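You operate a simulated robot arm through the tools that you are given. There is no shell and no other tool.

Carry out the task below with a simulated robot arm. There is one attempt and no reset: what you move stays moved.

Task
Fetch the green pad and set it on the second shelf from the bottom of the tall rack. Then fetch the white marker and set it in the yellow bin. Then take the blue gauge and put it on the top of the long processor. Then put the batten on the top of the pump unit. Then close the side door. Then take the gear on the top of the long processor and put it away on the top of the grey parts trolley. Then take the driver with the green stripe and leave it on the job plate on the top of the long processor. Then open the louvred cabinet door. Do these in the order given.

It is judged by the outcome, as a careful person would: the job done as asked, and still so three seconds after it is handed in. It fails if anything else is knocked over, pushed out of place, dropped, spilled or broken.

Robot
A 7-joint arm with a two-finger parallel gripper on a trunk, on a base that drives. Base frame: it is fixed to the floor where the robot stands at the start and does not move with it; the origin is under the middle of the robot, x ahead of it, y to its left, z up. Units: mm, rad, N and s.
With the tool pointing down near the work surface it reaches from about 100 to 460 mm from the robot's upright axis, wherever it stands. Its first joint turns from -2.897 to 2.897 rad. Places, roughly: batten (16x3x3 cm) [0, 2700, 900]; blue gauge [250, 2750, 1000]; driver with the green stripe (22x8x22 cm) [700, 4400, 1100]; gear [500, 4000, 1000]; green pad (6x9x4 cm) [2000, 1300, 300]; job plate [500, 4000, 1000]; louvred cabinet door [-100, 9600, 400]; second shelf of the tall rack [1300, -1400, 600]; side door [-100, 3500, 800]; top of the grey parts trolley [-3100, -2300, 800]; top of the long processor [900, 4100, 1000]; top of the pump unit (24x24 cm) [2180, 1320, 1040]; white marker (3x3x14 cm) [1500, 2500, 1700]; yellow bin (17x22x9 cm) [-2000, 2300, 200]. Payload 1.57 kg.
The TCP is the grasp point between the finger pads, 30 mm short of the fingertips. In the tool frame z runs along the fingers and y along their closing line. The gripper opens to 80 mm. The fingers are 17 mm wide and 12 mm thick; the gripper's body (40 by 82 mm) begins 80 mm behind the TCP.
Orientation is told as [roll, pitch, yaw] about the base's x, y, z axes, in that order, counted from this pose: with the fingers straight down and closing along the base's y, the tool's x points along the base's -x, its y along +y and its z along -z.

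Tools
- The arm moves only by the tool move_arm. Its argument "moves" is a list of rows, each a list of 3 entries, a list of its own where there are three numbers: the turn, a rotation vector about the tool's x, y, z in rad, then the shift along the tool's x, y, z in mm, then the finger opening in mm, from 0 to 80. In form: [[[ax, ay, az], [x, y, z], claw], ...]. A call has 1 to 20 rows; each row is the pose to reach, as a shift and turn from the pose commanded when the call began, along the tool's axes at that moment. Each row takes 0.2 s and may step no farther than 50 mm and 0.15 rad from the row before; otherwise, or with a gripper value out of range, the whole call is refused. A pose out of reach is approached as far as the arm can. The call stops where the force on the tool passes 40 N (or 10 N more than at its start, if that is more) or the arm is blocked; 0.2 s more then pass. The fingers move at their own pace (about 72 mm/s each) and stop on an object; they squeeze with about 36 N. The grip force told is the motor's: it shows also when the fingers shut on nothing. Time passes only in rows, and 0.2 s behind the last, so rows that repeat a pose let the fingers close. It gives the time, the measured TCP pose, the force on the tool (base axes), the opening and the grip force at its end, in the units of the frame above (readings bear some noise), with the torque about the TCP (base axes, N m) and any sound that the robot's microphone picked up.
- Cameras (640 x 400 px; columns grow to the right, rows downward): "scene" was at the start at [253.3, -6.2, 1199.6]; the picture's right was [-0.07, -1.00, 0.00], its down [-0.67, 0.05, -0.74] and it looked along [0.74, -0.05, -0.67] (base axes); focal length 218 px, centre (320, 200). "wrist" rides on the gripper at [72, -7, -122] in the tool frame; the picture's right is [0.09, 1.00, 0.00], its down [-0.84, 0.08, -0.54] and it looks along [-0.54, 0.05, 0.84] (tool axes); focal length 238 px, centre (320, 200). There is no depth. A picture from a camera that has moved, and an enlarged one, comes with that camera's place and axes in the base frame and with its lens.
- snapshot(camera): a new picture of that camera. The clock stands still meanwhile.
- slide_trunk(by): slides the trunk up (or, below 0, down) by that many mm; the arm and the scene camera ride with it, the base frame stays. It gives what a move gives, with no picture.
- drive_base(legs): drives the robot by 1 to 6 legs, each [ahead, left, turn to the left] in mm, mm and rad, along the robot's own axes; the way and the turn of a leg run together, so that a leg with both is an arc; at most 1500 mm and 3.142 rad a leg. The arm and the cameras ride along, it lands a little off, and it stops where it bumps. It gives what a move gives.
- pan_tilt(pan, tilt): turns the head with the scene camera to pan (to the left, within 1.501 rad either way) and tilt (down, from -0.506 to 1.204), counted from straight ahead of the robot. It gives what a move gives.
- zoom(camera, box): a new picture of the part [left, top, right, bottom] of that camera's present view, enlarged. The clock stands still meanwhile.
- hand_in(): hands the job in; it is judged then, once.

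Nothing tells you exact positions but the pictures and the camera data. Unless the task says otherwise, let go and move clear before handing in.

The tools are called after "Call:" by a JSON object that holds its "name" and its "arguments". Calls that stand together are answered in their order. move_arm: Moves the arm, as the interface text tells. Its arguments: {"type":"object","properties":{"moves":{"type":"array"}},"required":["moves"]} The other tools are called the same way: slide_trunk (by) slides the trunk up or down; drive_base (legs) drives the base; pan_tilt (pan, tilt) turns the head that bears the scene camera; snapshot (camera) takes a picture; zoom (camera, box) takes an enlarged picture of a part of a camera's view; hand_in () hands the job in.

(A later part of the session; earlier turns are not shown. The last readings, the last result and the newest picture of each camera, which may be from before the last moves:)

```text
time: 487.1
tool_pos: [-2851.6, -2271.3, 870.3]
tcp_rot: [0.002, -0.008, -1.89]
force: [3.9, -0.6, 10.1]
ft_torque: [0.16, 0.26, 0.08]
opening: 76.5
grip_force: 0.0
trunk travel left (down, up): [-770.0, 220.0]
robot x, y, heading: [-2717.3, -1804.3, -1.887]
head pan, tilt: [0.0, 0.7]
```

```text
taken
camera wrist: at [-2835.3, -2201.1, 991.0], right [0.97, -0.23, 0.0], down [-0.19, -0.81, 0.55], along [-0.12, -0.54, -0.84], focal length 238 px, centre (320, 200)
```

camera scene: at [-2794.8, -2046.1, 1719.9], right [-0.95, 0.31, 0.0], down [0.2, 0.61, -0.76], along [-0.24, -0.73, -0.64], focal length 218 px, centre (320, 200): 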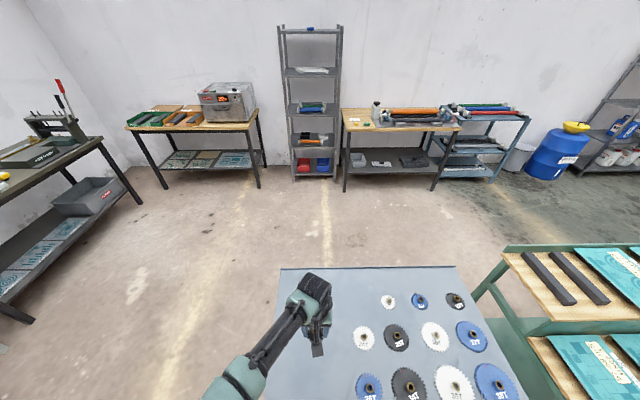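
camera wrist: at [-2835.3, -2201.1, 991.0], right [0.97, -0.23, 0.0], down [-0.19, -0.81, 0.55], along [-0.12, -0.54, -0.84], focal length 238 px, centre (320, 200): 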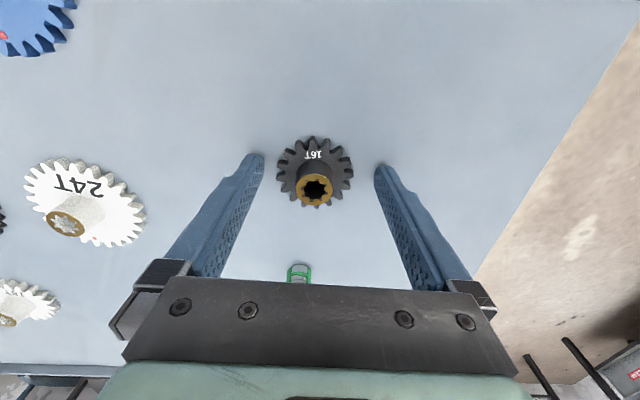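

The gear rests on the trolley. Rising straight up.

Call:
{"name": "move_arm", "arguments": {"moves": [[[0, 0, 0], [0, 0, -5], 80], [[0, 0, 0], [0, 0, -20], 80], [[0, 0, 0], [0, 0, -45], 80]]}}

Call:
{"name": "slide_trunk", "arguments": {"by": 220}}

Call:
{"name": "snapshot", "arguments": {"camera": "wrist"}}

Call:
{"name": "drive_base", "arguments": {"legs": [[-400, 0, 0]]}}

Call:
{"name": "snapshot", "arguments": {"camera": "scene"}}

```text
time: 487.9
tool_pos: [-2852.2, -2270.0, 915.5]
tcp_rot: [0.001, -0.006, -1.892]
force: [0.6, -1.1, 1.1]
ft_torque: [0.05, 0.03, -0.03]
opening: 80.0
grip_force: 0.2
trunk travel left (down, up): [-770.0, 220.0]
robot x, y, heading: [-2717.4, -1803.5, -1.884]
head pan, tilt: [0.0, 0.7]
```

```text
time: 490.3
tool_pos: [-2853.8, -2270.7, 1136.0]
tcp_rot: [-0.003, -0.008, -1.892]
force: [-0.7, 0.2, -0.3]
ft_torque: [0.0, 0.02, -0.01]
opening: 80.1
grip_force: 0.1
trunk travel left (down, up): [-990.0, 0.0]
robot x, y, heading: [-2715.9, -1802.7, -1.883]
head pan, tilt: [0.0, 0.7]
```

```text
taken
camera wrist: at [-2836.4, -2200.2, 1256.2], right [0.97, -0.23, 0.0], down [-0.19, -0.82, 0.55], along [-0.13, -0.53, -0.84], focal length 238 px, centre (320, 200)
```

wrist: 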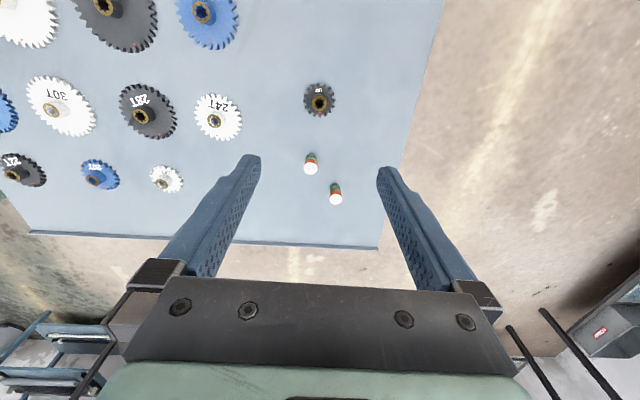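

```text
time: 492.8
tool_pos: [-2730.3, -1891.8, 1134.9]
tcp_rot: [-0.003, -0.006, -1.89]
force: [-0.1, -0.9, 0.2]
ft_torque: [-0.02, -0.02, 0.0]
opening: 80.1
grip_force: 0.1
trunk travel left (down, up): [-990.0, 0.0]
robot x, y, heading: [-2593.1, -1422.0, -1.88]
head pan, tilt: [0.0, 0.7]
```

```text
taken
camera scene: at [-2671.4, -1666.5, 1764.7], right [-0.95, 0.31, 0.0], down [0.2, 0.61, -0.76], along [-0.23, -0.73, -0.64], focal length 218 px, centre (320, 200)
```

scene: 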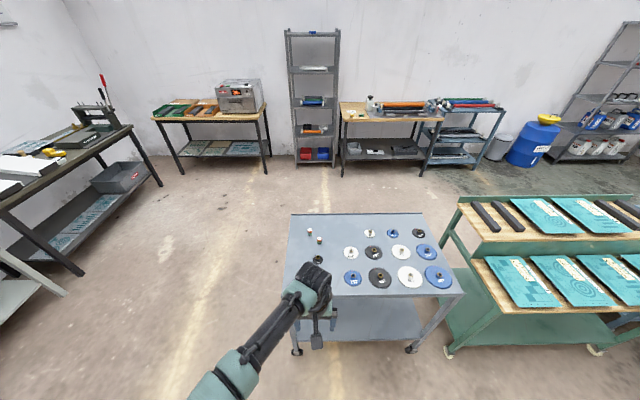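

The gear is put away, all other parts untouched. Now back to the long processor for the driver.

Call:
{"name": "drive_base", "arguments": {"legs": [[0, 0, 1.575], [0, 0, 1.575], [700, -520, 0], [1450, 0, 0], [1300, 0, 0]]}}

Call:
{"name": "pan_tilt", "arguments": {"pan": 0.0, "tilt": 0.4}}

Call:
{"name": "snapshot", "arguments": {"camera": "scene"}}

```text
time: 518.0
tool_pos: [-1005.2, 2222.1, 1136.5]
tcp_rot: [-0.001, -0.01, 1.275]
force: [-0.7, 0.2, 0.2]
ft_torque: [-0.03, 0.01, 0.01]
opening: 80.0
grip_force: 0.0
trunk travel left (down, up): [-990.0, 0.0]
robot x, y, heading: [-1131.1, 1750.7, 1.287]
head pan, tilt: [0.0, 0.7]
```

```text
time: 518.8
tool_pos: [-1004.2, 2221.9, 1134.8]
tcp_rot: [-0.002, -0.008, 1.274]
force: [0.2, 0.9, 0.0]
ft_torque: [0.01, 0.0, 0.0]
opening: 80.0
grip_force: 0.1
trunk travel left (down, up): [-990.0, 0.0]
robot x, y, heading: [-1128.6, 1751.0, 1.287]
head pan, tilt: [0.0, 0.4]
```

```text
taken
camera scene: at [-1056.0, 2002.1, 1791.6], right [0.96, -0.28, 0.0], down [-0.11, -0.37, -0.92], along [0.26, 0.88, -0.39], focal length 218 px, centre (320, 200)
```

scene: 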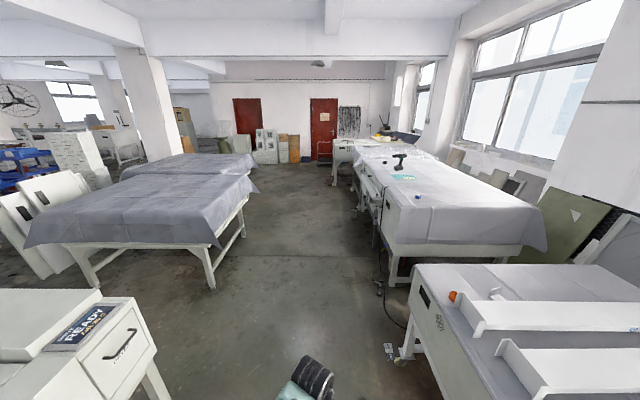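

The corridor is clear. Driving on to beside the driver.

Call:
{"name": "drive_base", "arguments": {"legs": [[1450, 0, -0.014], [1450, 0, 0], [0, 0, -1.571]]}}

Call:
{"name": "pan_tilt", "arguments": {"pan": 0.0, "tilt": 0.6}}

Call:
{"name": "snapshot", "arguments": {"camera": "scene"}}

```text
time: 536.6
tool_pos: [212.9, 4389.4, 1135.5]
tcp_rot: [-0.002, -0.005, -0.314]
force: [-0.4, -0.1, 0.0]
ft_torque: [0.0, 0.01, 0.0]
opening: 79.8
grip_force: 0.1
trunk travel left (down, up): [-990.0, 0.0]
robot x, y, heading: [-254.1, 4524.8, -0.306]
head pan, tilt: [0.0, 0.4]
```

```text
time: 537.4
tool_pos: [213.1, 4388.3, 1135.2]
tcp_rot: [0.0, -0.008, -0.314]
force: [0.1, 0.0, -0.9]
ft_torque: [0.02, 0.03, 0.02]
opening: 80.2
grip_force: 0.1
trunk travel left (down, up): [-990.0, 0.0]
robot x, y, heading: [-258.1, 4523.7, -0.309]
head pan, tilt: [0.0, 0.6]
```

```text
taken
camera scene: at [-10.2, 4444.4, 1773.5], right [-0.3, -0.95, 0.0], down [-0.54, 0.17, -0.83], along [0.79, -0.25, -0.56], focal length 218 px, centre (320, 200)
```

scene: 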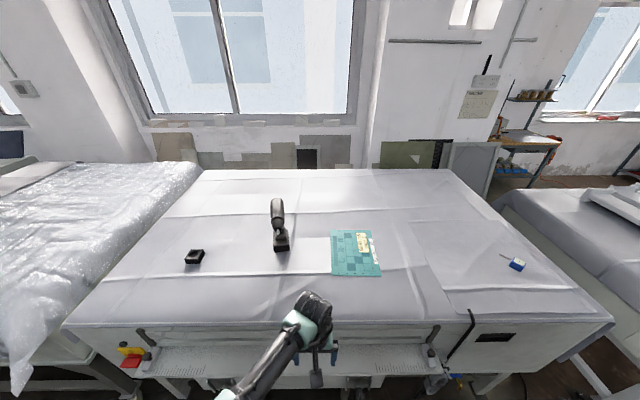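

I see the driver standing on its battery, the plate to its right. Zooming.

Call:
{"name": "zoom", "arguments": {"camera": "scene", "box": [170, 180, 400, 300]}}

Call:
{"name": "zoom", "arguments": {"camera": "scene", "box": [240, 180, 320, 260]}}

```text
2.78 times, centred on (285, 240) of scene
camera zoom: at [-10.2, 4444.4, 1773.5], right [-0.3, -0.95, 0.0], down [-0.54, 0.17, -0.83], along [0.79, -0.25, -0.56], focal length 608 px, centre (417, 89)
```

zoom: 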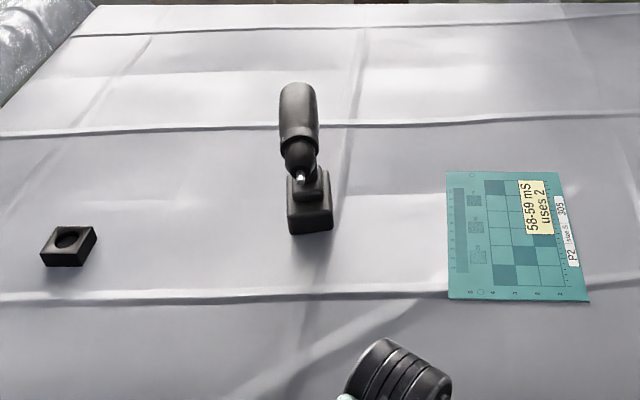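

```text
5.00 times, centred on (280, 220) of scene
camera zoom: at [-10.2, 4444.4, 1773.5], right [-0.3, -0.95, 0.0], down [-0.54, 0.17, -0.83], along [0.79, -0.25, -0.56], focal length 1092 px, centre (520, 100)
```

zoom: 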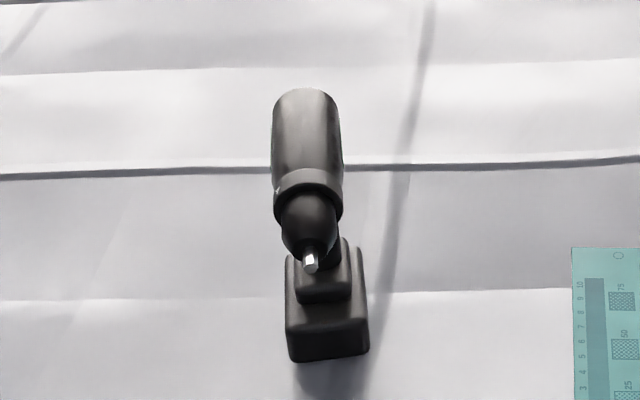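

Driver: chuck toward me, body axis ≈ -0.15 rad, body ~60 mm wide with centre of mass over the battery at ≈ (715, 4395); plate centre ≈ (596, 4095). I'll take it by the body from above with the tool tilted 0.5 rad forward. First set that pose high up, here.

Call:
{"name": "move_arm", "arguments": {"moves": [[[-0.0104, -0.1247, -0.0409], [0, 0, -38], 80], [[-0.0209, -0.2494, -0.0818], [0, 0, -76], 80], [[-0.0313, -0.374, -0.1226], [0, 0, -114], 80], [[-0.0417, -0.4987, -0.1635], [0, 0, -150], 80], [[-0.0417, -0.4987, -0.1635], [0, 0, -150], 80]]}}

Call:
{"name": "drive_base", "arguments": {"legs": [[100, 155, 0.008]]}}

Call:
{"name": "pan_tilt", "arguments": {"pan": 0.0, "tilt": 0.7}}

Call:
{"name": "snapshot", "arguments": {"camera": "scene"}}

Call:
{"name": "snapshot", "arguments": {"camera": "wrist"}}

```text
time: 538.6
tool_pos: [211.5, 4390.2, 1284.0]
tcp_rot: [-0.005, -0.506, -0.145]
force: [0.8, 0.2, 0.4]
ft_torque: [-0.01, 0.02, 0.02]
opening: 79.8
grip_force: 0.0
trunk travel left (down, up): [-990.0, 0.0]
robot x, y, heading: [-256.5, 4520.0, -0.305]
head pan, tilt: [0.0, 0.6]
```

```text
time: 540.1
tool_pos: [354.1, 4509.4, 1283.8]
tcp_rot: [-0.001, -0.508, -0.143]
force: [0.4, -0.5, 0.5]
ft_torque: [-0.04, -0.01, -0.02]
opening: 80.1
grip_force: 0.1
trunk travel left (down, up): [-990.0, 0.0]
robot x, y, heading: [-113.4, 4638.7, -0.3]
head pan, tilt: [0.0, 0.6]
```

```text
time: 540.8
tool_pos: [355.8, 4511.2, 1284.0]
tcp_rot: [-0.004, -0.503, -0.14]
force: [0.2, 0.5, 0.4]
ft_torque: [-0.03, 0.03, 0.0]
opening: 79.9
grip_force: 0.1
trunk travel left (down, up): [-990.0, 0.0]
robot x, y, heading: [-112.0, 4644.1, -0.302]
head pan, tilt: [0.0, 0.7]
```

```text
taken
camera scene: at [131.9, 4566.3, 1764.8], right [-0.3, -0.96, 0.0], down [-0.62, 0.19, -0.76], along [0.73, -0.23, -0.64], focal length 218 px, centre (320, 200)
```

scene: 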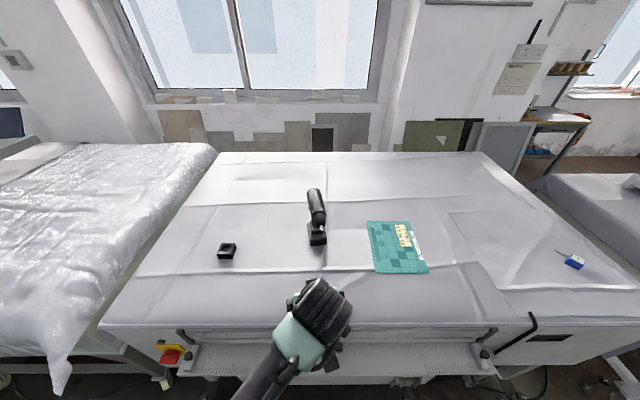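

```text
taken
camera wrist: at [234.6, 4521.6, 1355.1], right [0.06, 1.0, -0.05], down [0.48, 0.01, 0.88], along [0.88, -0.08, -0.47], focal length 238 px, centre (320, 200)
```

wrist: 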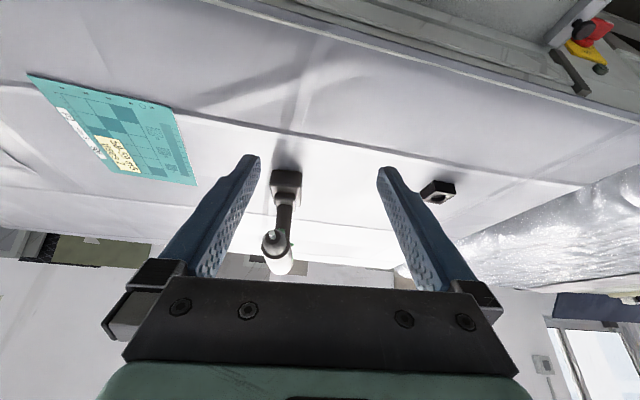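

Zooming both cameras on the driver to triangulate it.

Call:
{"name": "zoom", "arguments": {"camera": "scene", "box": [280, 175, 360, 260]}}

Call:
{"name": "zoom", "arguments": {"camera": "wrist", "box": [230, 140, 350, 290]}}

```text
4.71 times, centred on (320, 218) of scene
camera zoom: at [131.9, 4566.3, 1764.8], right [-0.3, -0.96, 0.0], down [-0.62, 0.19, -0.76], along [0.73, -0.23, -0.64], focal length 1028 px, centre (320, 118)
```

zoom: 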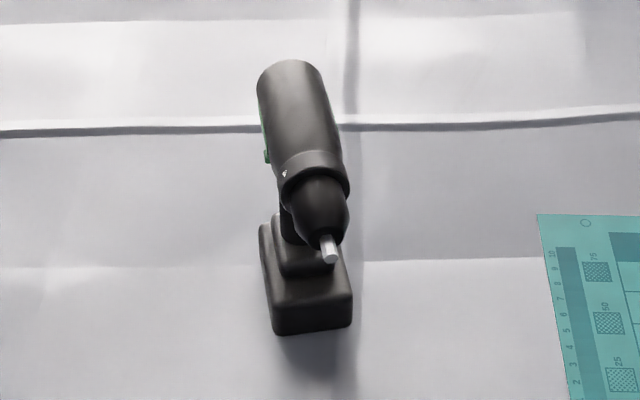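

```text
2.67 times, centred on (290, 215) of wrist
camera zoom: at [234.6, 4521.6, 1355.1], right [0.06, 1.0, -0.05], down [0.48, 0.01, 0.88], along [0.88, -0.08, -0.47], focal length 636 px, centre (400, 160)
```

zoom: 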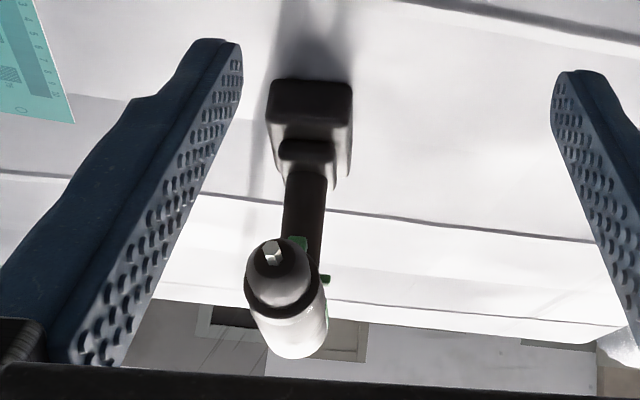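

Driver located: bit tip (604, 4411, 1224), body axis yaw ≈ -0.13, battery front at (683, 4399). I check the floor in front of the base before going closer.

Call:
{"name": "drive_base", "arguments": {"legs": [[90, 0, 0]]}}

Call:
{"name": "pan_tilt", "arguments": {"pan": -0.9, "tilt": 1.2}}

Call:
{"name": "snapshot", "arguments": {"camera": "scene"}}

Call:
{"name": "pan_tilt", "arguments": {"pan": 0.9, "tilt": 1.2}}

Call:
{"name": "snapshot", "arguments": {"camera": "scene"}}

```text
time: 541.9
tool_pos: [438.7, 4483.8, 1284.8]
tcp_rot: [-0.003, -0.505, -0.14]
force: [-0.6, 0.6, 0.5]
ft_torque: [0.0, 0.01, 0.02]
opening: 79.8
grip_force: 0.1
trunk travel left (down, up): [-990.0, 0.0]
robot x, y, heading: [-26.8, 4614.3, -0.298]
head pan, tilt: [0.0, 0.7]
```

```text
time: 543.1
tool_pos: [440.5, 4483.3, 1283.6]
tcp_rot: [-0.004, -0.506, -0.141]
force: [-0.1, 1.7, -0.5]
ft_torque: [0.02, 0.0, 0.0]
opening: 80.2
grip_force: 0.0
trunk travel left (down, up): [-990.0, 0.0]
robot x, y, heading: [-24.2, 4614.4, -0.303]
head pan, tilt: [-0.901, 1.201]
```

```text
taken
camera scene: at [155.6, 4511.8, 1728.8], right [-0.93, -0.36, 0.0], down [-0.34, 0.87, -0.36], along [0.13, -0.34, -0.93], focal length 218 px, centre (320, 200)
```

scene: 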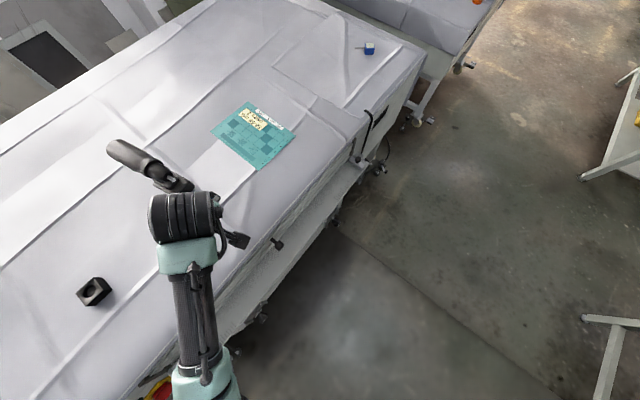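

```text
time: 544.9
tool_pos: [441.1, 4484.1, 1283.9]
tcp_rot: [-0.005, -0.506, -0.143]
force: [0.3, 0.6, -0.4]
ft_torque: [0.04, 0.01, 0.03]
opening: 80.0
grip_force: 0.1
trunk travel left (down, up): [-990.0, 0.0]
robot x, y, heading: [-25.8, 4618.1, -0.306]
head pan, tilt: [0.901, 1.201]
```

```text
taken
camera scene: at [181.0, 4595.6, 1728.9], right [0.56, -0.83, 0.0], down [-0.77, -0.53, -0.36], along [0.3, 0.2, -0.93], focal length 218 px, centre (320, 200)
```

scene: 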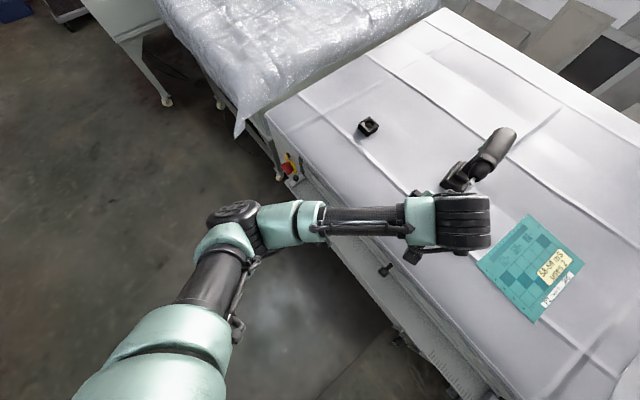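

Clear enough: the rail's edge is at u≈-1090, jacks further in. I move 70 mm closer, add a little tilt and extend over the driver.

Call:
{"name": "drive_base", "arguments": {"legs": [[70, 0, 0]]}}

Call:
{"name": "move_arm", "arguments": {"moves": [[[0, -0.05, 0], [-30, -5, 10], 80], [[0, -0.1, 0], [-60, -10, 20], 80], [[0, -0.1, 0], [-85, -14, 30], 80]]}}

Call:
{"name": "pan_tilt", "arguments": {"pan": 0.0, "tilt": 0.8}}

Call:
{"name": "snapshot", "arguments": {"camera": "wrist"}}

Call:
{"name": "snapshot", "arguments": {"camera": "scene"}}

```text
time: 545.9
tool_pos: [504.4, 4462.5, 1284.4]
tcp_rot: [-0.003, -0.509, -0.144]
force: [-0.7, 0.1, -0.1]
ft_torque: [0.03, -0.01, 0.01]
opening: 80.2
grip_force: 0.0
trunk travel left (down, up): [-990.0, 0.0]
robot x, y, heading: [38.7, 4591.1, -0.303]
head pan, tilt: [0.901, 1.201]
```

```text
time: 546.7
tool_pos: [593.6, 4435.0, 1298.8]
tcp_rot: [-0.002, -0.605, -0.143]
force: [0.2, -0.7, -0.2]
ft_torque: [0.0, 0.0, 0.0]
opening: 80.0
grip_force: 0.0
trunk travel left (down, up): [-990.0, 0.0]
robot x, y, heading: [41.5, 4591.1, -0.306]
head pan, tilt: [0.901, 1.201]
```

```text
time: 547.9
tool_pos: [591.6, 4436.2, 1298.5]
tcp_rot: [-0.004, -0.605, -0.143]
force: [0.4, 0.9, -0.5]
ft_torque: [0.01, -0.01, -0.02]
opening: 80.3
grip_force: 0.0
trunk travel left (down, up): [-990.0, 0.0]
robot x, y, heading: [40.0, 4595.5, -0.305]
head pan, tilt: [0.0, 0.799]
```

```text
taken
camera wrist: at [463.5, 4447.8, 1358.1], right [0.07, 1.0, -0.06], down [0.39, 0.02, 0.92], along [0.92, -0.08, -0.38], focal length 238 px, centre (320, 200)
```

wrist: 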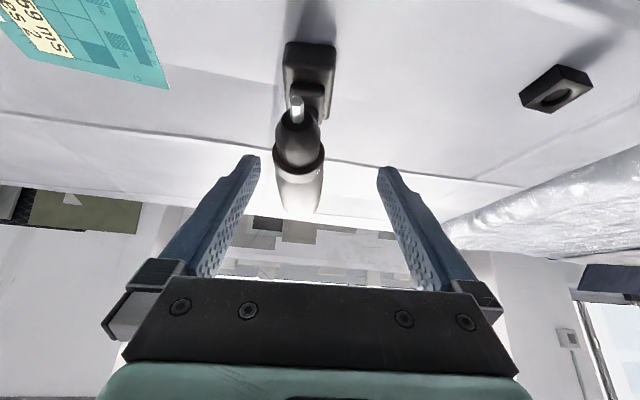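

```text
taken
camera scene: at [277.8, 4519.6, 1756.6], right [-0.3, -0.95, 0.0], down [-0.68, 0.21, -0.7], along [0.67, -0.21, -0.72], focal length 218 px, centre (320, 200)
```

scene: 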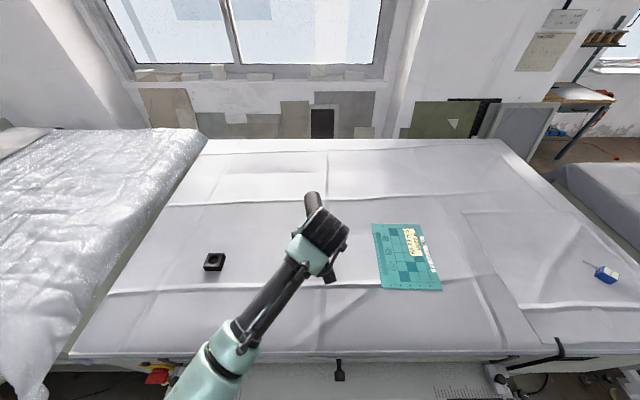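

Consistent. Raising slightly and moving over the body's middle.

Call:
{"name": "move_arm", "arguments": {"moves": [[[0, 0, 0], [-6.8, 0, -9.9], 80], [[0, 0, -0.01], [-33, -4, 8], 80], [[0, 0, -0.02], [-59, -8, 26], 80], [[0, 0, -0.03], [-85, -12.5, 44], 80], [[0, 0, -0.03], [-111, -16.6, 62.2], 80], [[0, 0, -0.03], [-111, -16.6, 62.2], 80]]}}

Call:
{"name": "snapshot", "arguments": {"camera": "wrist"}}

Call:
{"name": "snapshot", "arguments": {"camera": "scene"}}

```text
time: 549.3
tool_pos: [715.2, 4400.3, 1311.9]
tcp_rot: [-0.025, -0.606, -0.105]
force: [-0.7, 0.2, 0.8]
ft_torque: [-0.01, -0.01, 0.0]
opening: 80.0
grip_force: 0.1
trunk travel left (down, up): [-990.0, 0.0]
robot x, y, heading: [39.2, 4596.0, -0.3]
head pan, tilt: [0.0, 0.799]
```

```text
taken
camera wrist: at [587.6, 4410.5, 1370.7], right [0.04, 1.0, -0.07], down [0.39, 0.05, 0.92], along [0.92, -0.07, -0.38], focal length 238 px, centre (320, 200)
```

wrist: 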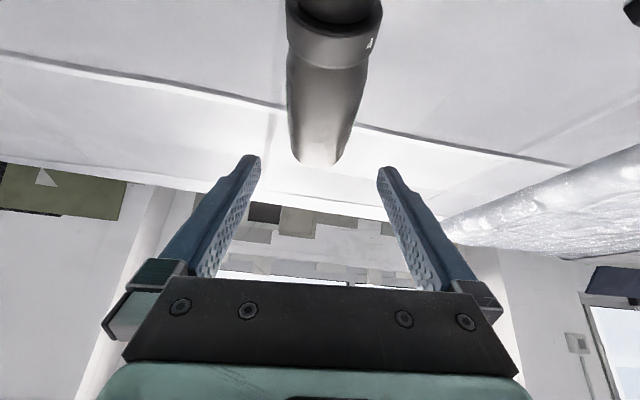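

```text
taken
camera scene: at [277.3, 4519.9, 1756.7], right [-0.3, -0.95, 0.0], down [-0.68, 0.21, -0.7], along [0.67, -0.21, -0.72], focal length 218 px, centre (320, 200)
```

scene: 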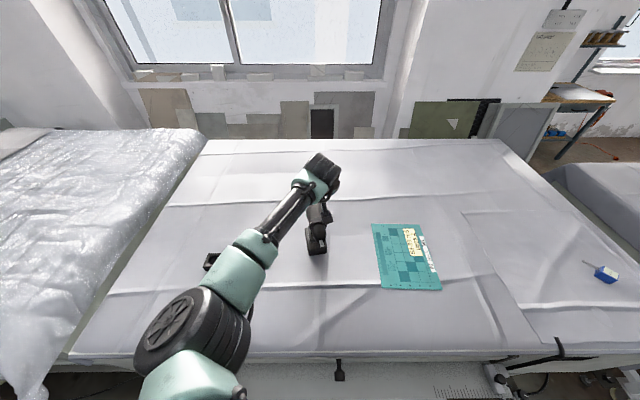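

The body lies between the fingers. Lowering with the trunk in two stages.

Call:
{"name": "slide_trunk", "arguments": {"by": -40}}

Call:
{"name": "snapshot", "arguments": {"camera": "wrist"}}

```text
time: 550.1
tool_pos: [714.8, 4400.5, 1270.6]
tcp_rot: [-0.024, -0.606, -0.106]
force: [-0.4, 0.1, 0.1]
ft_torque: [0.01, 0.0, 0.02]
opening: 80.1
grip_force: 0.0
trunk travel left (down, up): [-950.0, 40.0]
robot x, y, heading: [36.4, 4596.4, -0.302]
head pan, tilt: [0.0, 0.799]
```

```text
taken
camera wrist: at [587.7, 4410.3, 1330.3], right [0.04, 1.0, -0.07], down [0.39, 0.05, 0.92], along [0.92, -0.07, -0.38], focal length 238 px, centre (320, 200)
```

wrist: 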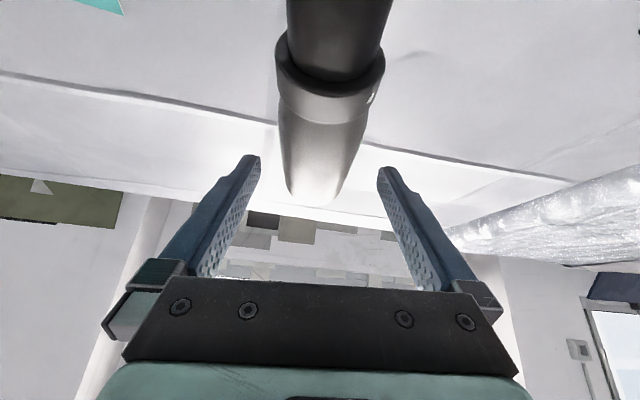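

The body (~57 mm) is centred between the fingers. Lowering 44 mm more.

Call:
{"name": "slide_trunk", "arguments": {"by": -30}}

Call:
{"name": "snapshot", "arguments": {"camera": "wrist"}}

Call:
{"name": "snapshot", "arguments": {"camera": "scene"}}

```text
time: 550.9
tool_pos: [715.7, 4401.0, 1241.8]
tcp_rot: [-0.024, -0.606, -0.107]
force: [0.0, 0.7, 0.3]
ft_torque: [0.03, 0.0, 0.01]
opening: 80.0
grip_force: 0.0
trunk travel left (down, up): [-920.0, 70.0]
robot x, y, heading: [37.8, 4593.8, -0.3]
head pan, tilt: [0.0, 0.799]
```

```text
taken
camera wrist: at [587.6, 4410.4, 1300.4], right [0.04, 1.0, -0.07], down [0.39, 0.05, 0.92], along [0.92, -0.07, -0.38], focal length 238 px, centre (320, 200)
```

wrist: 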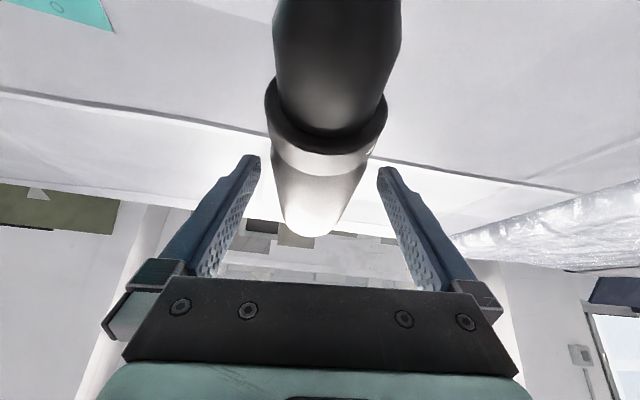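

```text
taken
camera scene: at [277.6, 4519.5, 1686.6], right [-0.3, -0.95, 0.0], down [-0.68, 0.21, -0.7], along [0.67, -0.21, -0.72], focal length 218 px, centre (320, 200)
```

scene: 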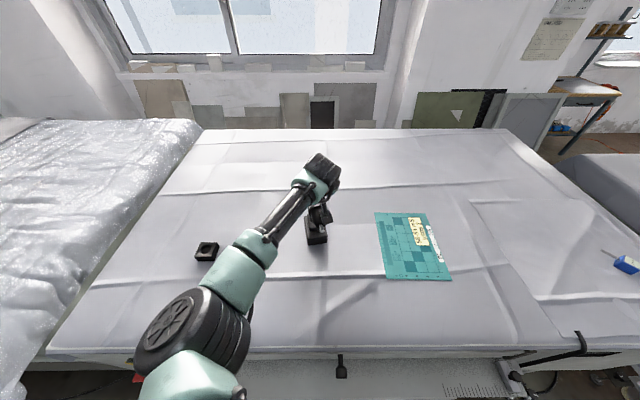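

Call:
{"name": "slide_trunk", "arguments": {"by": -14}}

Call:
{"name": "move_arm", "arguments": {"moves": [[[0, 0, 0], [0, 0, 0], 72], [[0, 0, 0], [0, 0, 0], 65], [[0, 0, 0], [0, 0, 0], 58], [[0, 0, 0], [0, 0, 0], 52], [[0, 0, 0], [0, 0, 0], 45], [[0, 0, 0], [0, 0, 0], 40]]}}

Call:
{"name": "snapshot", "arguments": {"camera": "wrist"}}

```text
time: 551.5
tool_pos: [715.3, 4400.7, 1227.3]
tcp_rot: [-0.024, -0.608, -0.107]
force: [0.4, 0.4, 0.9]
ft_torque: [0.01, -0.01, -0.01]
opening: 79.9
grip_force: 0.0
trunk travel left (down, up): [-906.0, 84.0]
robot x, y, heading: [38.5, 4593.6, -0.303]
head pan, tilt: [0.0, 0.799]
```

```text
time: 552.9
tool_pos: [715.0, 4400.0, 1227.2]
tcp_rot: [-0.023, -0.605, -0.107]
force: [0.1, -3.5, 1.7]
ft_torque: [-0.22, -0.02, 0.07]
opening: 57.3
grip_force: 36.2
trunk travel left (down, up): [-906.0, 84.0]
robot x, y, heading: [40.0, 4594.3, -0.304]
head pan, tilt: [0.0, 0.799]
```

```text
taken
camera wrist: at [587.6, 4409.5, 1286.4], right [0.04, 1.0, -0.07], down [0.39, 0.05, 0.92], along [0.92, -0.07, -0.38], focal length 238 px, centre (320, 200)
```

wrist: 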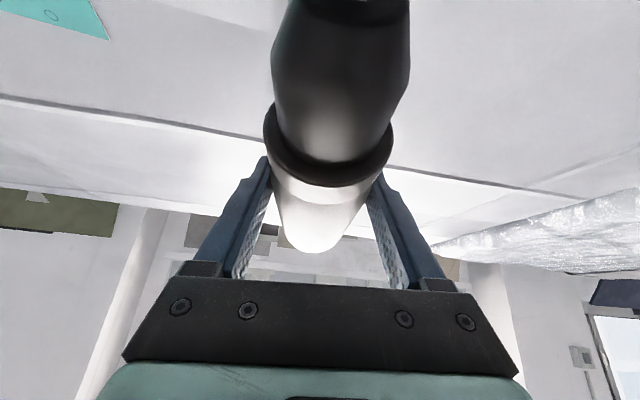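

Gripped (57 mm). Lifting 20 mm with the trunk and checking for any tilt.

Call:
{"name": "slide_trunk", "arguments": {"by": 20}}

Call:
{"name": "zoom", "arguments": {"camera": "scene", "box": [270, 140, 370, 260]}}

Call:
{"name": "snapshot", "arguments": {"camera": "wrist"}}

```text
time: 553.5
tool_pos: [716.9, 4400.4, 1245.0]
tcp_rot: [-0.023, -0.602, -0.106]
force: [0.0, 0.0, -11.5]
ft_torque: [-0.04, 0.16, 0.03]
opening: 57.4
grip_force: 36.2
trunk travel left (down, up): [-926.0, 64.0]
robot x, y, heading: [39.3, 4594.7, -0.295]
head pan, tilt: [0.0, 0.799]
```

```text
3.33 times, centred on (320, 200) of scene
camera zoom: at [279.1, 4518.8, 1692.3], right [-0.3, -0.95, 0.0], down [-0.69, 0.21, -0.7], along [0.66, -0.21, -0.72], focal length 728 px, centre (320, 200)
```

zoom: 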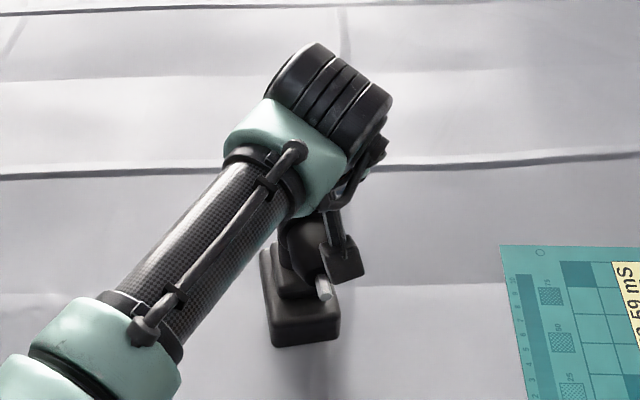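

```text
taken
camera wrist: at [588.2, 4410.2, 1304.7], right [0.04, 1.0, -0.07], down [0.39, 0.05, 0.92], along [0.92, -0.07, -0.39], focal length 238 px, centre (320, 200)
```

wrist: 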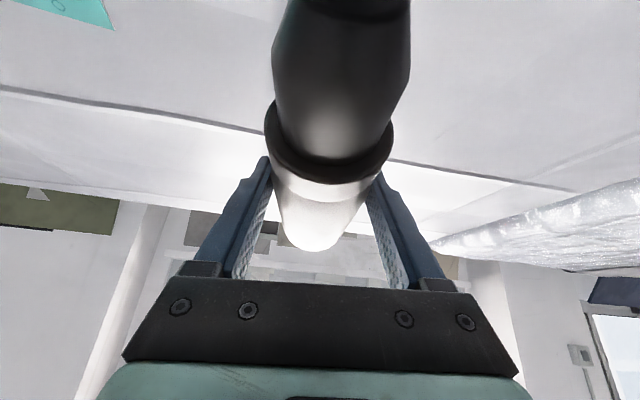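

The driver (≈1.2 kg) hangs level in the grip. Raising 40 mm more, then shifting the base sideways toward the plate.

Call:
{"name": "slide_trunk", "arguments": {"by": 40}}

Call:
{"name": "drive_base", "arguments": {"legs": [[-43, -160, 0], [0, -165, 0]]}}

Call:
{"name": "snapshot", "arguments": {"camera": "scene"}}

Call:
{"name": "snapshot", "arguments": {"camera": "wrist"}}

```text
time: 554.4
tool_pos: [717.0, 4399.9, 1285.6]
tcp_rot: [-0.024, -0.602, -0.108]
force: [-0.6, 0.3, -12.2]
ft_torque: [-0.07, 0.15, 0.01]
opening: 57.3
grip_force: 36.3
trunk travel left (down, up): [-966.0, 24.0]
robot x, y, heading: [35.5, 4594.6, -0.304]
head pan, tilt: [0.0, 0.799]
```

```text
time: 556.9
tool_pos: [579.3, 4105.1, 1285.2]
tcp_rot: [-0.025, -0.603, -0.106]
force: [-0.8, 0.4, -12.3]
ft_torque: [-0.11, 0.18, 0.0]
opening: 56.9
grip_force: 35.7
trunk travel left (down, up): [-966.0, 24.0]
robot x, y, heading: [-100.4, 4296.2, -0.303]
head pan, tilt: [0.0, 0.799]
```

```text
taken
camera scene: at [143.1, 4224.6, 1732.2], right [-0.3, -0.95, 0.0], down [-0.69, 0.21, -0.7], along [0.66, -0.21, -0.72], focal length 218 px, centre (320, 200)
```

scene: 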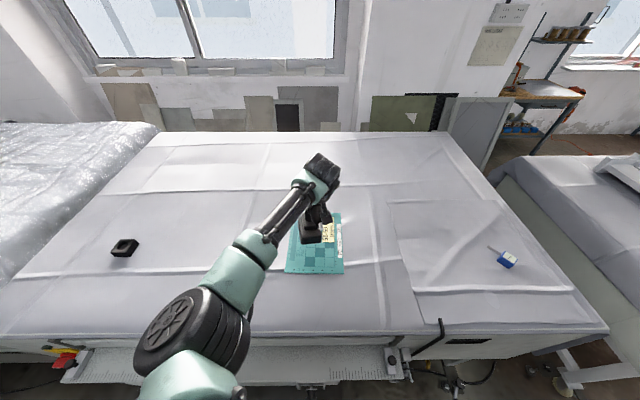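

```text
taken
camera wrist: at [452.1, 4114.8, 1345.1], right [0.04, 1.0, -0.07], down [0.39, 0.05, 0.92], along [0.92, -0.07, -0.39], focal length 238 px, centre (320, 200)
```

wrist: 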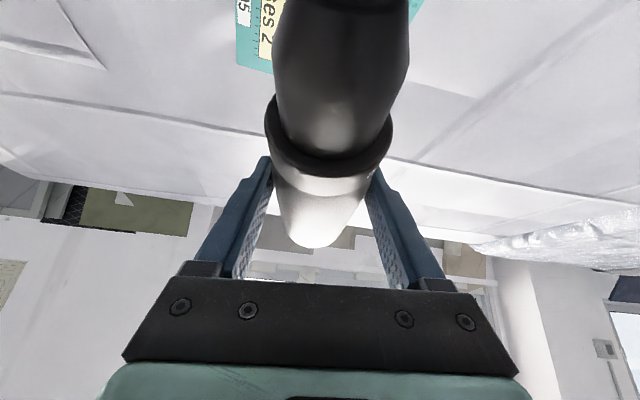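

TCP is where planned. Zooming to verify the battery will come down on the plate.

Call:
{"name": "zoom", "arguments": {"camera": "scene", "box": [260, 180, 380, 290]}}

```text
3.64 times, centred on (320, 235) of scene
camera zoom: at [143.1, 4224.6, 1732.2], right [-0.3, -0.95, 0.0], down [-0.69, 0.21, -0.7], along [0.66, -0.21, -0.72], focal length 794 px, centre (320, 73)
```

zoom: 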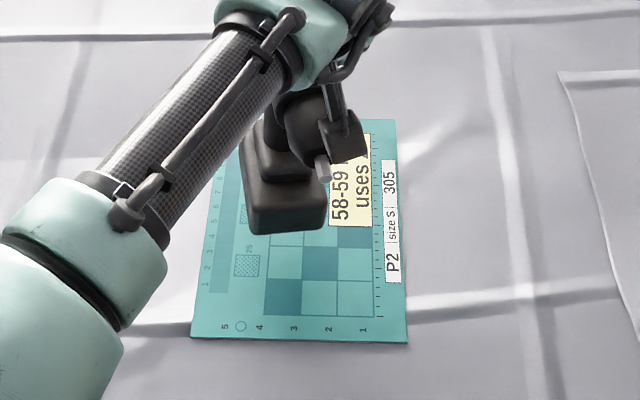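

Battery is centred over the plate. Lowering with the trunk, then gently with the arm.

Call:
{"name": "slide_trunk", "arguments": {"by": -42}}

Call:
{"name": "move_arm", "arguments": {"moves": [[[0, 0, 0], [1.1, 0, 1.7], 40], [[0, 0, 0], [2.3, 0, 3.3], 40], [[0, 0, 0], [3.4, 0, 4.9], 40], [[0, 0, 0], [3.4, 0, 4.9], 40]]}}

Call:
{"name": "zoom", "arguments": {"camera": "scene", "box": [260, 160, 380, 270]}}

```text
time: 557.7
tool_pos: [580.5, 4102.1, 1244.4]
tcp_rot: [-0.023, -0.603, -0.108]
force: [0.3, 0.1, -12.5]
ft_torque: [-0.13, 0.15, 0.0]
opening: 57.2
grip_force: 36.0
trunk travel left (down, up): [-924.0, 66.0]
robot x, y, heading: [-96.5, 4299.0, -0.31]
head pan, tilt: [0.0, 0.799]
```

```text
time: 558.7
tool_pos: [579.1, 4103.5, 1239.8]
tcp_rot: [-0.02, -0.602, -0.109]
force: [-0.1, -0.2, -11.8]
ft_torque: [-0.13, 0.2, -0.01]
opening: 57.3
grip_force: 36.2
trunk travel left (down, up): [-924.0, 66.0]
robot x, y, heading: [-96.6, 4299.1, -0.303]
head pan, tilt: [0.0, 0.799]
```

```text
3.64 times, centred on (320, 215) of scene
camera zoom: at [141.8, 4221.5, 1690.2], right [-0.3, -0.95, 0.0], down [-0.68, 0.22, -0.7], along [0.66, -0.21, -0.72], focal length 794 px, centre (320, 146)
```

zoom: 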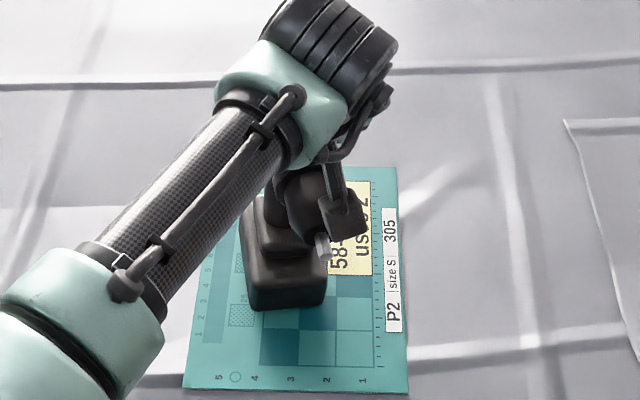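

Close to the plate and square on it. Continuing down in small steps.

Call:
{"name": "move_arm", "arguments": {"moves": [[[0, 0, 0], [0.9, 0, 1.2], 40], [[0, 0, 0], [1.7, 0, 2.5], 40], [[0, 0, 0], [2.6, 0, 3.7], 40], [[0, 0, 0], [2.6, 0, 3.7], 40]]}}

Call:
{"name": "move_arm", "arguments": {"moves": [[[0, 0, 0], [0.9, 0, 1.2], 40], [[0, 0, 0], [1.7, 0, 2.5], 40], [[0, 0, 0], [1.7, 0, 2.5], 40]]}}

```text
time: 559.7
tool_pos: [577.9, 4102.5, 1236.6]
tcp_rot: [-0.024, -0.61, -0.106]
force: [-0.6, -0.1, 4.5]
ft_torque: [-0.43, 0.1, -0.02]
opening: 57.0
grip_force: 35.6
trunk travel left (down, up): [-924.0, 66.0]
robot x, y, heading: [-98.9, 4295.8, -0.305]
head pan, tilt: [0.0, 0.799]
```

```text
time: 560.5
tool_pos: [577.9, 4105.4, 1236.5]
tcp_rot: [-0.024, -0.615, -0.106]
force: [3.9, 0.9, 22.7]
ft_torque: [-0.38, -0.08, -0.05]
opening: 57.0
grip_force: 35.2
trunk travel left (down, up): [-924.0, 66.0]
robot x, y, heading: [-98.0, 4298.4, -0.303]
head pan, tilt: [0.0, 0.799]
```

Seated on the plate. Relieving pressure to about neutral, then opening evenly.

Call:
{"name": "move_arm", "arguments": {"moves": [[[0, 0, 0], [-0.9, 0, -1.2], 40], [[0, 0, 0], [-1.7, 0, -2.5], 40], [[0, 0, 0], [-1.7, 0, -2.5], 40]]}}

```text
time: 561.3
tool_pos: [576.9, 4104.0, 1235.8]
tcp_rot: [-0.023, -0.608, -0.107]
force: [4.4, 1.9, 17.0]
ft_torque: [-0.32, -0.89, 0.13]
opening: 57.3
grip_force: 36.0
trunk travel left (down, up): [-924.0, 66.0]
robot x, y, heading: [-95.7, 4300.8, -0.302]
head pan, tilt: [0.0, 0.799]
```

Call:
{"name": "move_arm", "arguments": {"moves": [[[0, 0, 0], [-0.6, 0, -0.8], 40], [[0, 0, 0], [-1.0, 0, -1.5], 40], [[0, 0, 0], [-1.0, 0, -1.5], 40]]}}

Call:
{"name": "zoom", "arguments": {"camera": "scene", "box": [260, 160, 380, 270]}}

```text
time: 562.1
tool_pos: [576.6, 4104.1, 1235.7]
tcp_rot: [-0.019, -0.604, -0.107]
force: [3.7, 1.9, 9.8]
ft_torque: [-0.2, -0.86, 0.09]
opening: 56.9
grip_force: 36.1
trunk travel left (down, up): [-924.0, 66.0]
robot x, y, heading: [-94.2, 4299.7, -0.304]
head pan, tilt: [0.0, 0.799]
```

```text
3.64 times, centred on (320, 215) of scene
camera zoom: at [139.0, 4223.0, 1690.8], right [-0.3, -0.95, 0.0], down [-0.68, 0.21, -0.7], along [0.67, -0.21, -0.72], focal length 794 px, centre (320, 146)
```

zoom: 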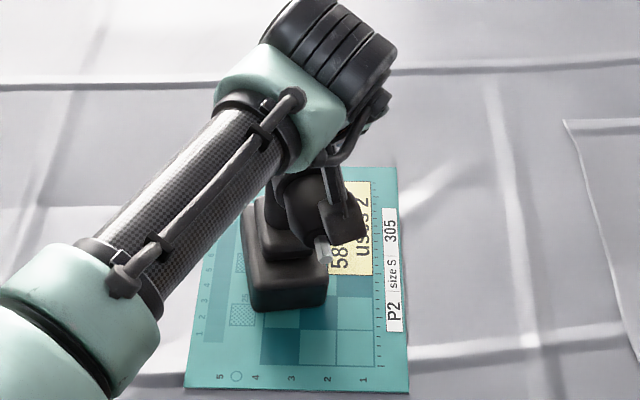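

Upright on the plate. Opening.

Call:
{"name": "move_arm", "arguments": {"moves": [[[0, 0, 0], [0, 0, 0], 60], [[0, 0, 0], [0, 0, 0], 64], [[0, 0, 0], [0, 0, 0], 70], [[0, 0, 0], [0, 0, 0], 76], [[0, 0, 0], [0, 0, 0], 80], [[0, 0, 0], [0, 0, 0], 80]]}}

Call:
{"name": "snapshot", "arguments": {"camera": "wrist"}}

Call:
{"name": "zoom", "arguments": {"camera": "scene", "box": [260, 160, 380, 270]}}

```text
time: 563.5
tool_pos: [577.9, 4103.5, 1235.4]
tcp_rot: [-0.023, -0.604, -0.107]
force: [-0.3, 1.9, -1.1]
ft_torque: [0.01, 0.04, 0.05]
opening: 79.9
grip_force: 0.1
trunk travel left (down, up): [-924.0, 66.0]
robot x, y, heading: [-98.2, 4298.3, -0.303]
head pan, tilt: [0.0, 0.799]
```

```text
taken
camera wrist: at [450.1, 4113.2, 1295.0], right [0.04, 1.0, -0.07], down [0.39, 0.05, 0.92], along [0.92, -0.07, -0.39], focal length 238 px, centre (320, 200)
```

wrist: 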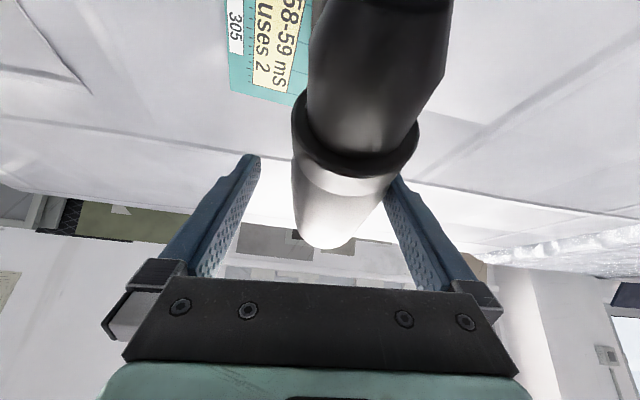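

```text
3.64 times, centred on (320, 215) of scene
camera zoom: at [140.1, 4222.5, 1690.6], right [-0.3, -0.95, 0.0], down [-0.68, 0.21, -0.7], along [0.67, -0.21, -0.72], focal length 794 px, centre (320, 146)
```

zoom: 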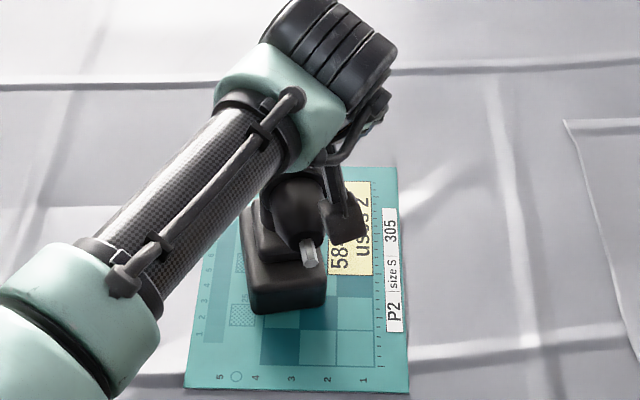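

On release the driver turned a little (yaw) and its body now touches the left finger lightly. I shift the hand 7 mm left to centre before withdrawing.

Call:
{"name": "move_arm", "arguments": {"moves": [[[0, 0, 0], [0, 2, 0], 80], [[0, 0, 0], [0, 4, 0], 80], [[0, 0, 0], [0, 7, 0], 80], [[0, 0, 0], [0, 7, 0], 80]]}}

Call:
{"name": "snapshot", "arguments": {"camera": "wrist"}}

Call:
{"name": "zoom", "arguments": {"camera": "scene", "box": [260, 160, 380, 270]}}

```text
time: 564.5
tool_pos: [579.5, 4112.0, 1236.1]
tcp_rot: [-0.024, -0.606, -0.109]
force: [0.8, 1.5, 0.6]
ft_torque: [0.01, -0.04, 0.01]
opening: 79.9
grip_force: 0.0
trunk travel left (down, up): [-924.0, 66.0]
robot x, y, heading: [-95.4, 4293.9, -0.304]
head pan, tilt: [0.0, 0.799]
```

```text
taken
camera wrist: at [450.4, 4121.0, 1295.0], right [0.04, 1.0, -0.07], down [0.39, 0.05, 0.92], along [0.92, -0.07, -0.38], focal length 238 px, centre (320, 200)
```

wrist: 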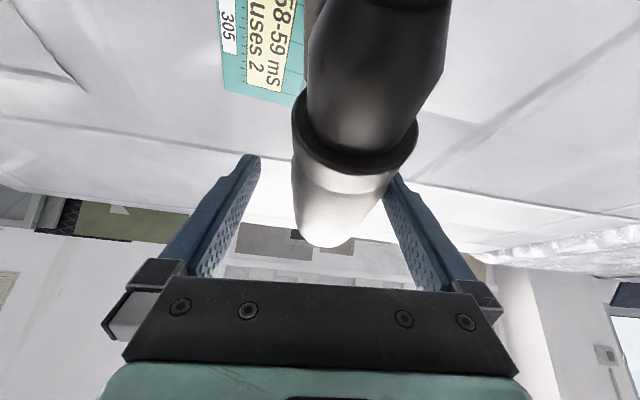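

```text
3.64 times, centred on (320, 215) of scene
camera zoom: at [140.1, 4222.4, 1690.6], right [-0.3, -0.95, 0.0], down [-0.68, 0.21, -0.7], along [0.67, -0.21, -0.72], focal length 794 px, centre (320, 146)
```

zoom: 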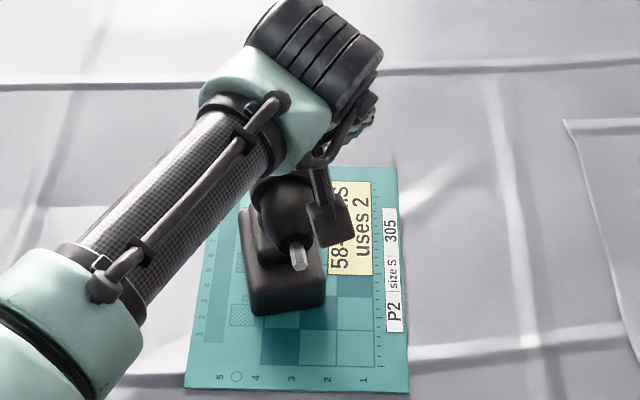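

The driver is settling from a slight right lean back to upright against my left finger. I move the hand a little further left to let it stand by itself.

Call:
{"name": "move_arm", "arguments": {"moves": [[[0, 0, 0], [0, 1.5, 0], 80], [[0, 0, 0], [0, 3, 0], 80], [[0, 0, 0], [0, 4, 0], 80], [[0, 0, 0], [0, 4, 0], 80]]}}

Call:
{"name": "snapshot", "arguments": {"camera": "wrist"}}

Call:
{"name": "zoom", "arguments": {"camera": "scene", "box": [260, 160, 380, 270]}}

```text
time: 565.5
tool_pos: [578.4, 4114.7, 1235.8]
tcp_rot: [-0.022, -0.602, -0.108]
force: [0.8, -0.1, 0.1]
ft_torque: [0.0, 0.02, 0.02]
opening: 79.8
grip_force: 0.0
trunk travel left (down, up): [-924.0, 66.0]
robot x, y, heading: [-100.2, 4297.0, -0.302]
head pan, tilt: [0.0, 0.799]
```

```text
taken
camera wrist: at [451.0, 4124.2, 1294.4], right [0.04, 1.0, -0.07], down [0.39, 0.05, 0.92], along [0.92, -0.07, -0.39], focal length 238 px, centre (320, 200)
```

wrist: 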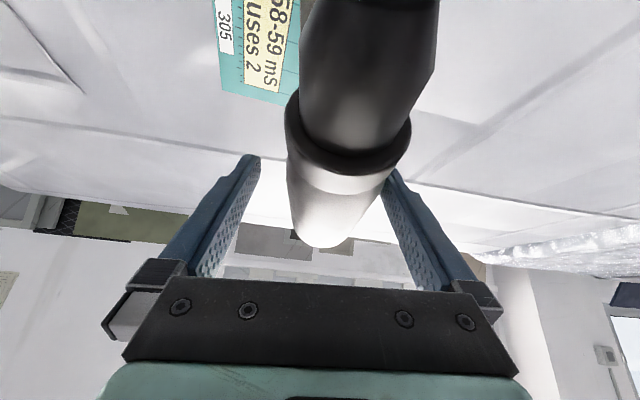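

```text
3.64 times, centred on (320, 215) of scene
camera zoom: at [139.9, 4222.1, 1690.6], right [-0.3, -0.95, 0.0], down [-0.68, 0.21, -0.7], along [0.67, -0.21, -0.72], focal length 794 px, centre (320, 146)
```

zoom: 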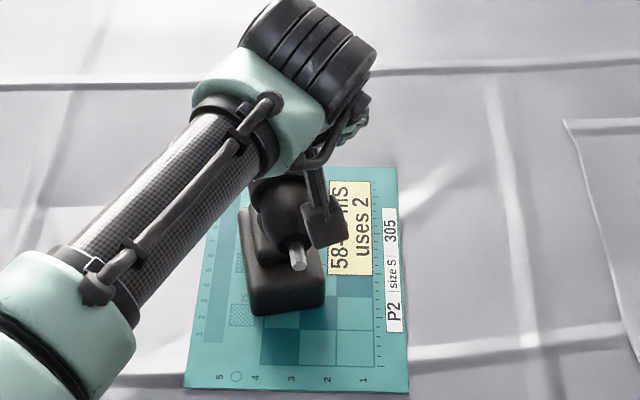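

The driver stands by itself now (no force). Centring the hand by 8 mm more and rising.

Call:
{"name": "move_arm", "arguments": {"moves": [[[0, 0, 0], [0, 3, 0], 80], [[0, 0, 0], [0, 6, 0], 80], [[0, 0, 0], [0, 9, 0], 80], [[0, 0, 0], [0, 9, 0], 80]]}}

Call:
{"name": "snapshot", "arguments": {"camera": "wrist"}}

Call:
{"name": "zoom", "arguments": {"camera": "scene", "box": [260, 160, 380, 270]}}

```text
time: 566.5
tool_pos: [581.2, 4123.3, 1235.9]
tcp_rot: [-0.021, -0.603, -0.106]
force: [-0.3, 0.4, 0.1]
ft_torque: [-0.01, 0.0, 0.02]
opening: 79.6
grip_force: 0.0
trunk travel left (down, up): [-924.0, 66.0]
robot x, y, heading: [-102.2, 4298.1, -0.304]
head pan, tilt: [0.0, 0.799]
```

```text
taken
camera wrist: at [452.1, 4133.1, 1294.6], right [0.04, 1.0, -0.07], down [0.39, 0.05, 0.92], along [0.92, -0.07, -0.39], focal length 238 px, centre (320, 200)
```

wrist: 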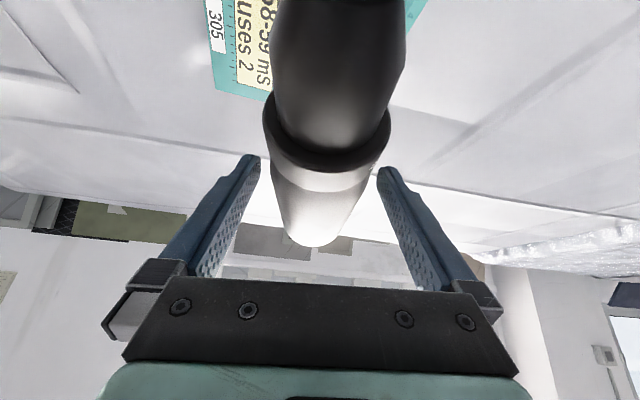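

```text
3.64 times, centred on (320, 215) of scene
camera zoom: at [139.9, 4222.1, 1690.6], right [-0.3, -0.95, 0.0], down [-0.68, 0.21, -0.7], along [0.67, -0.21, -0.72], focal length 794 px, centre (320, 146)
```

zoom: 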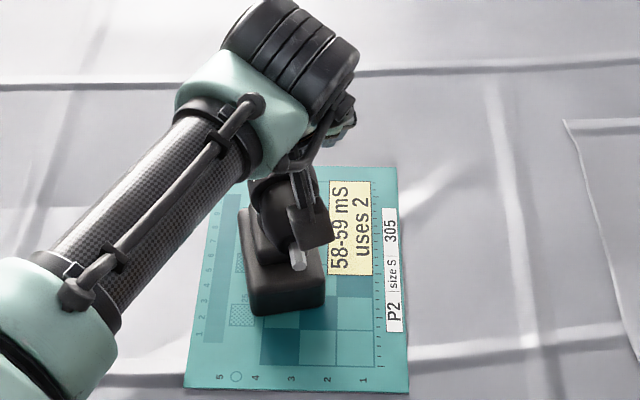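

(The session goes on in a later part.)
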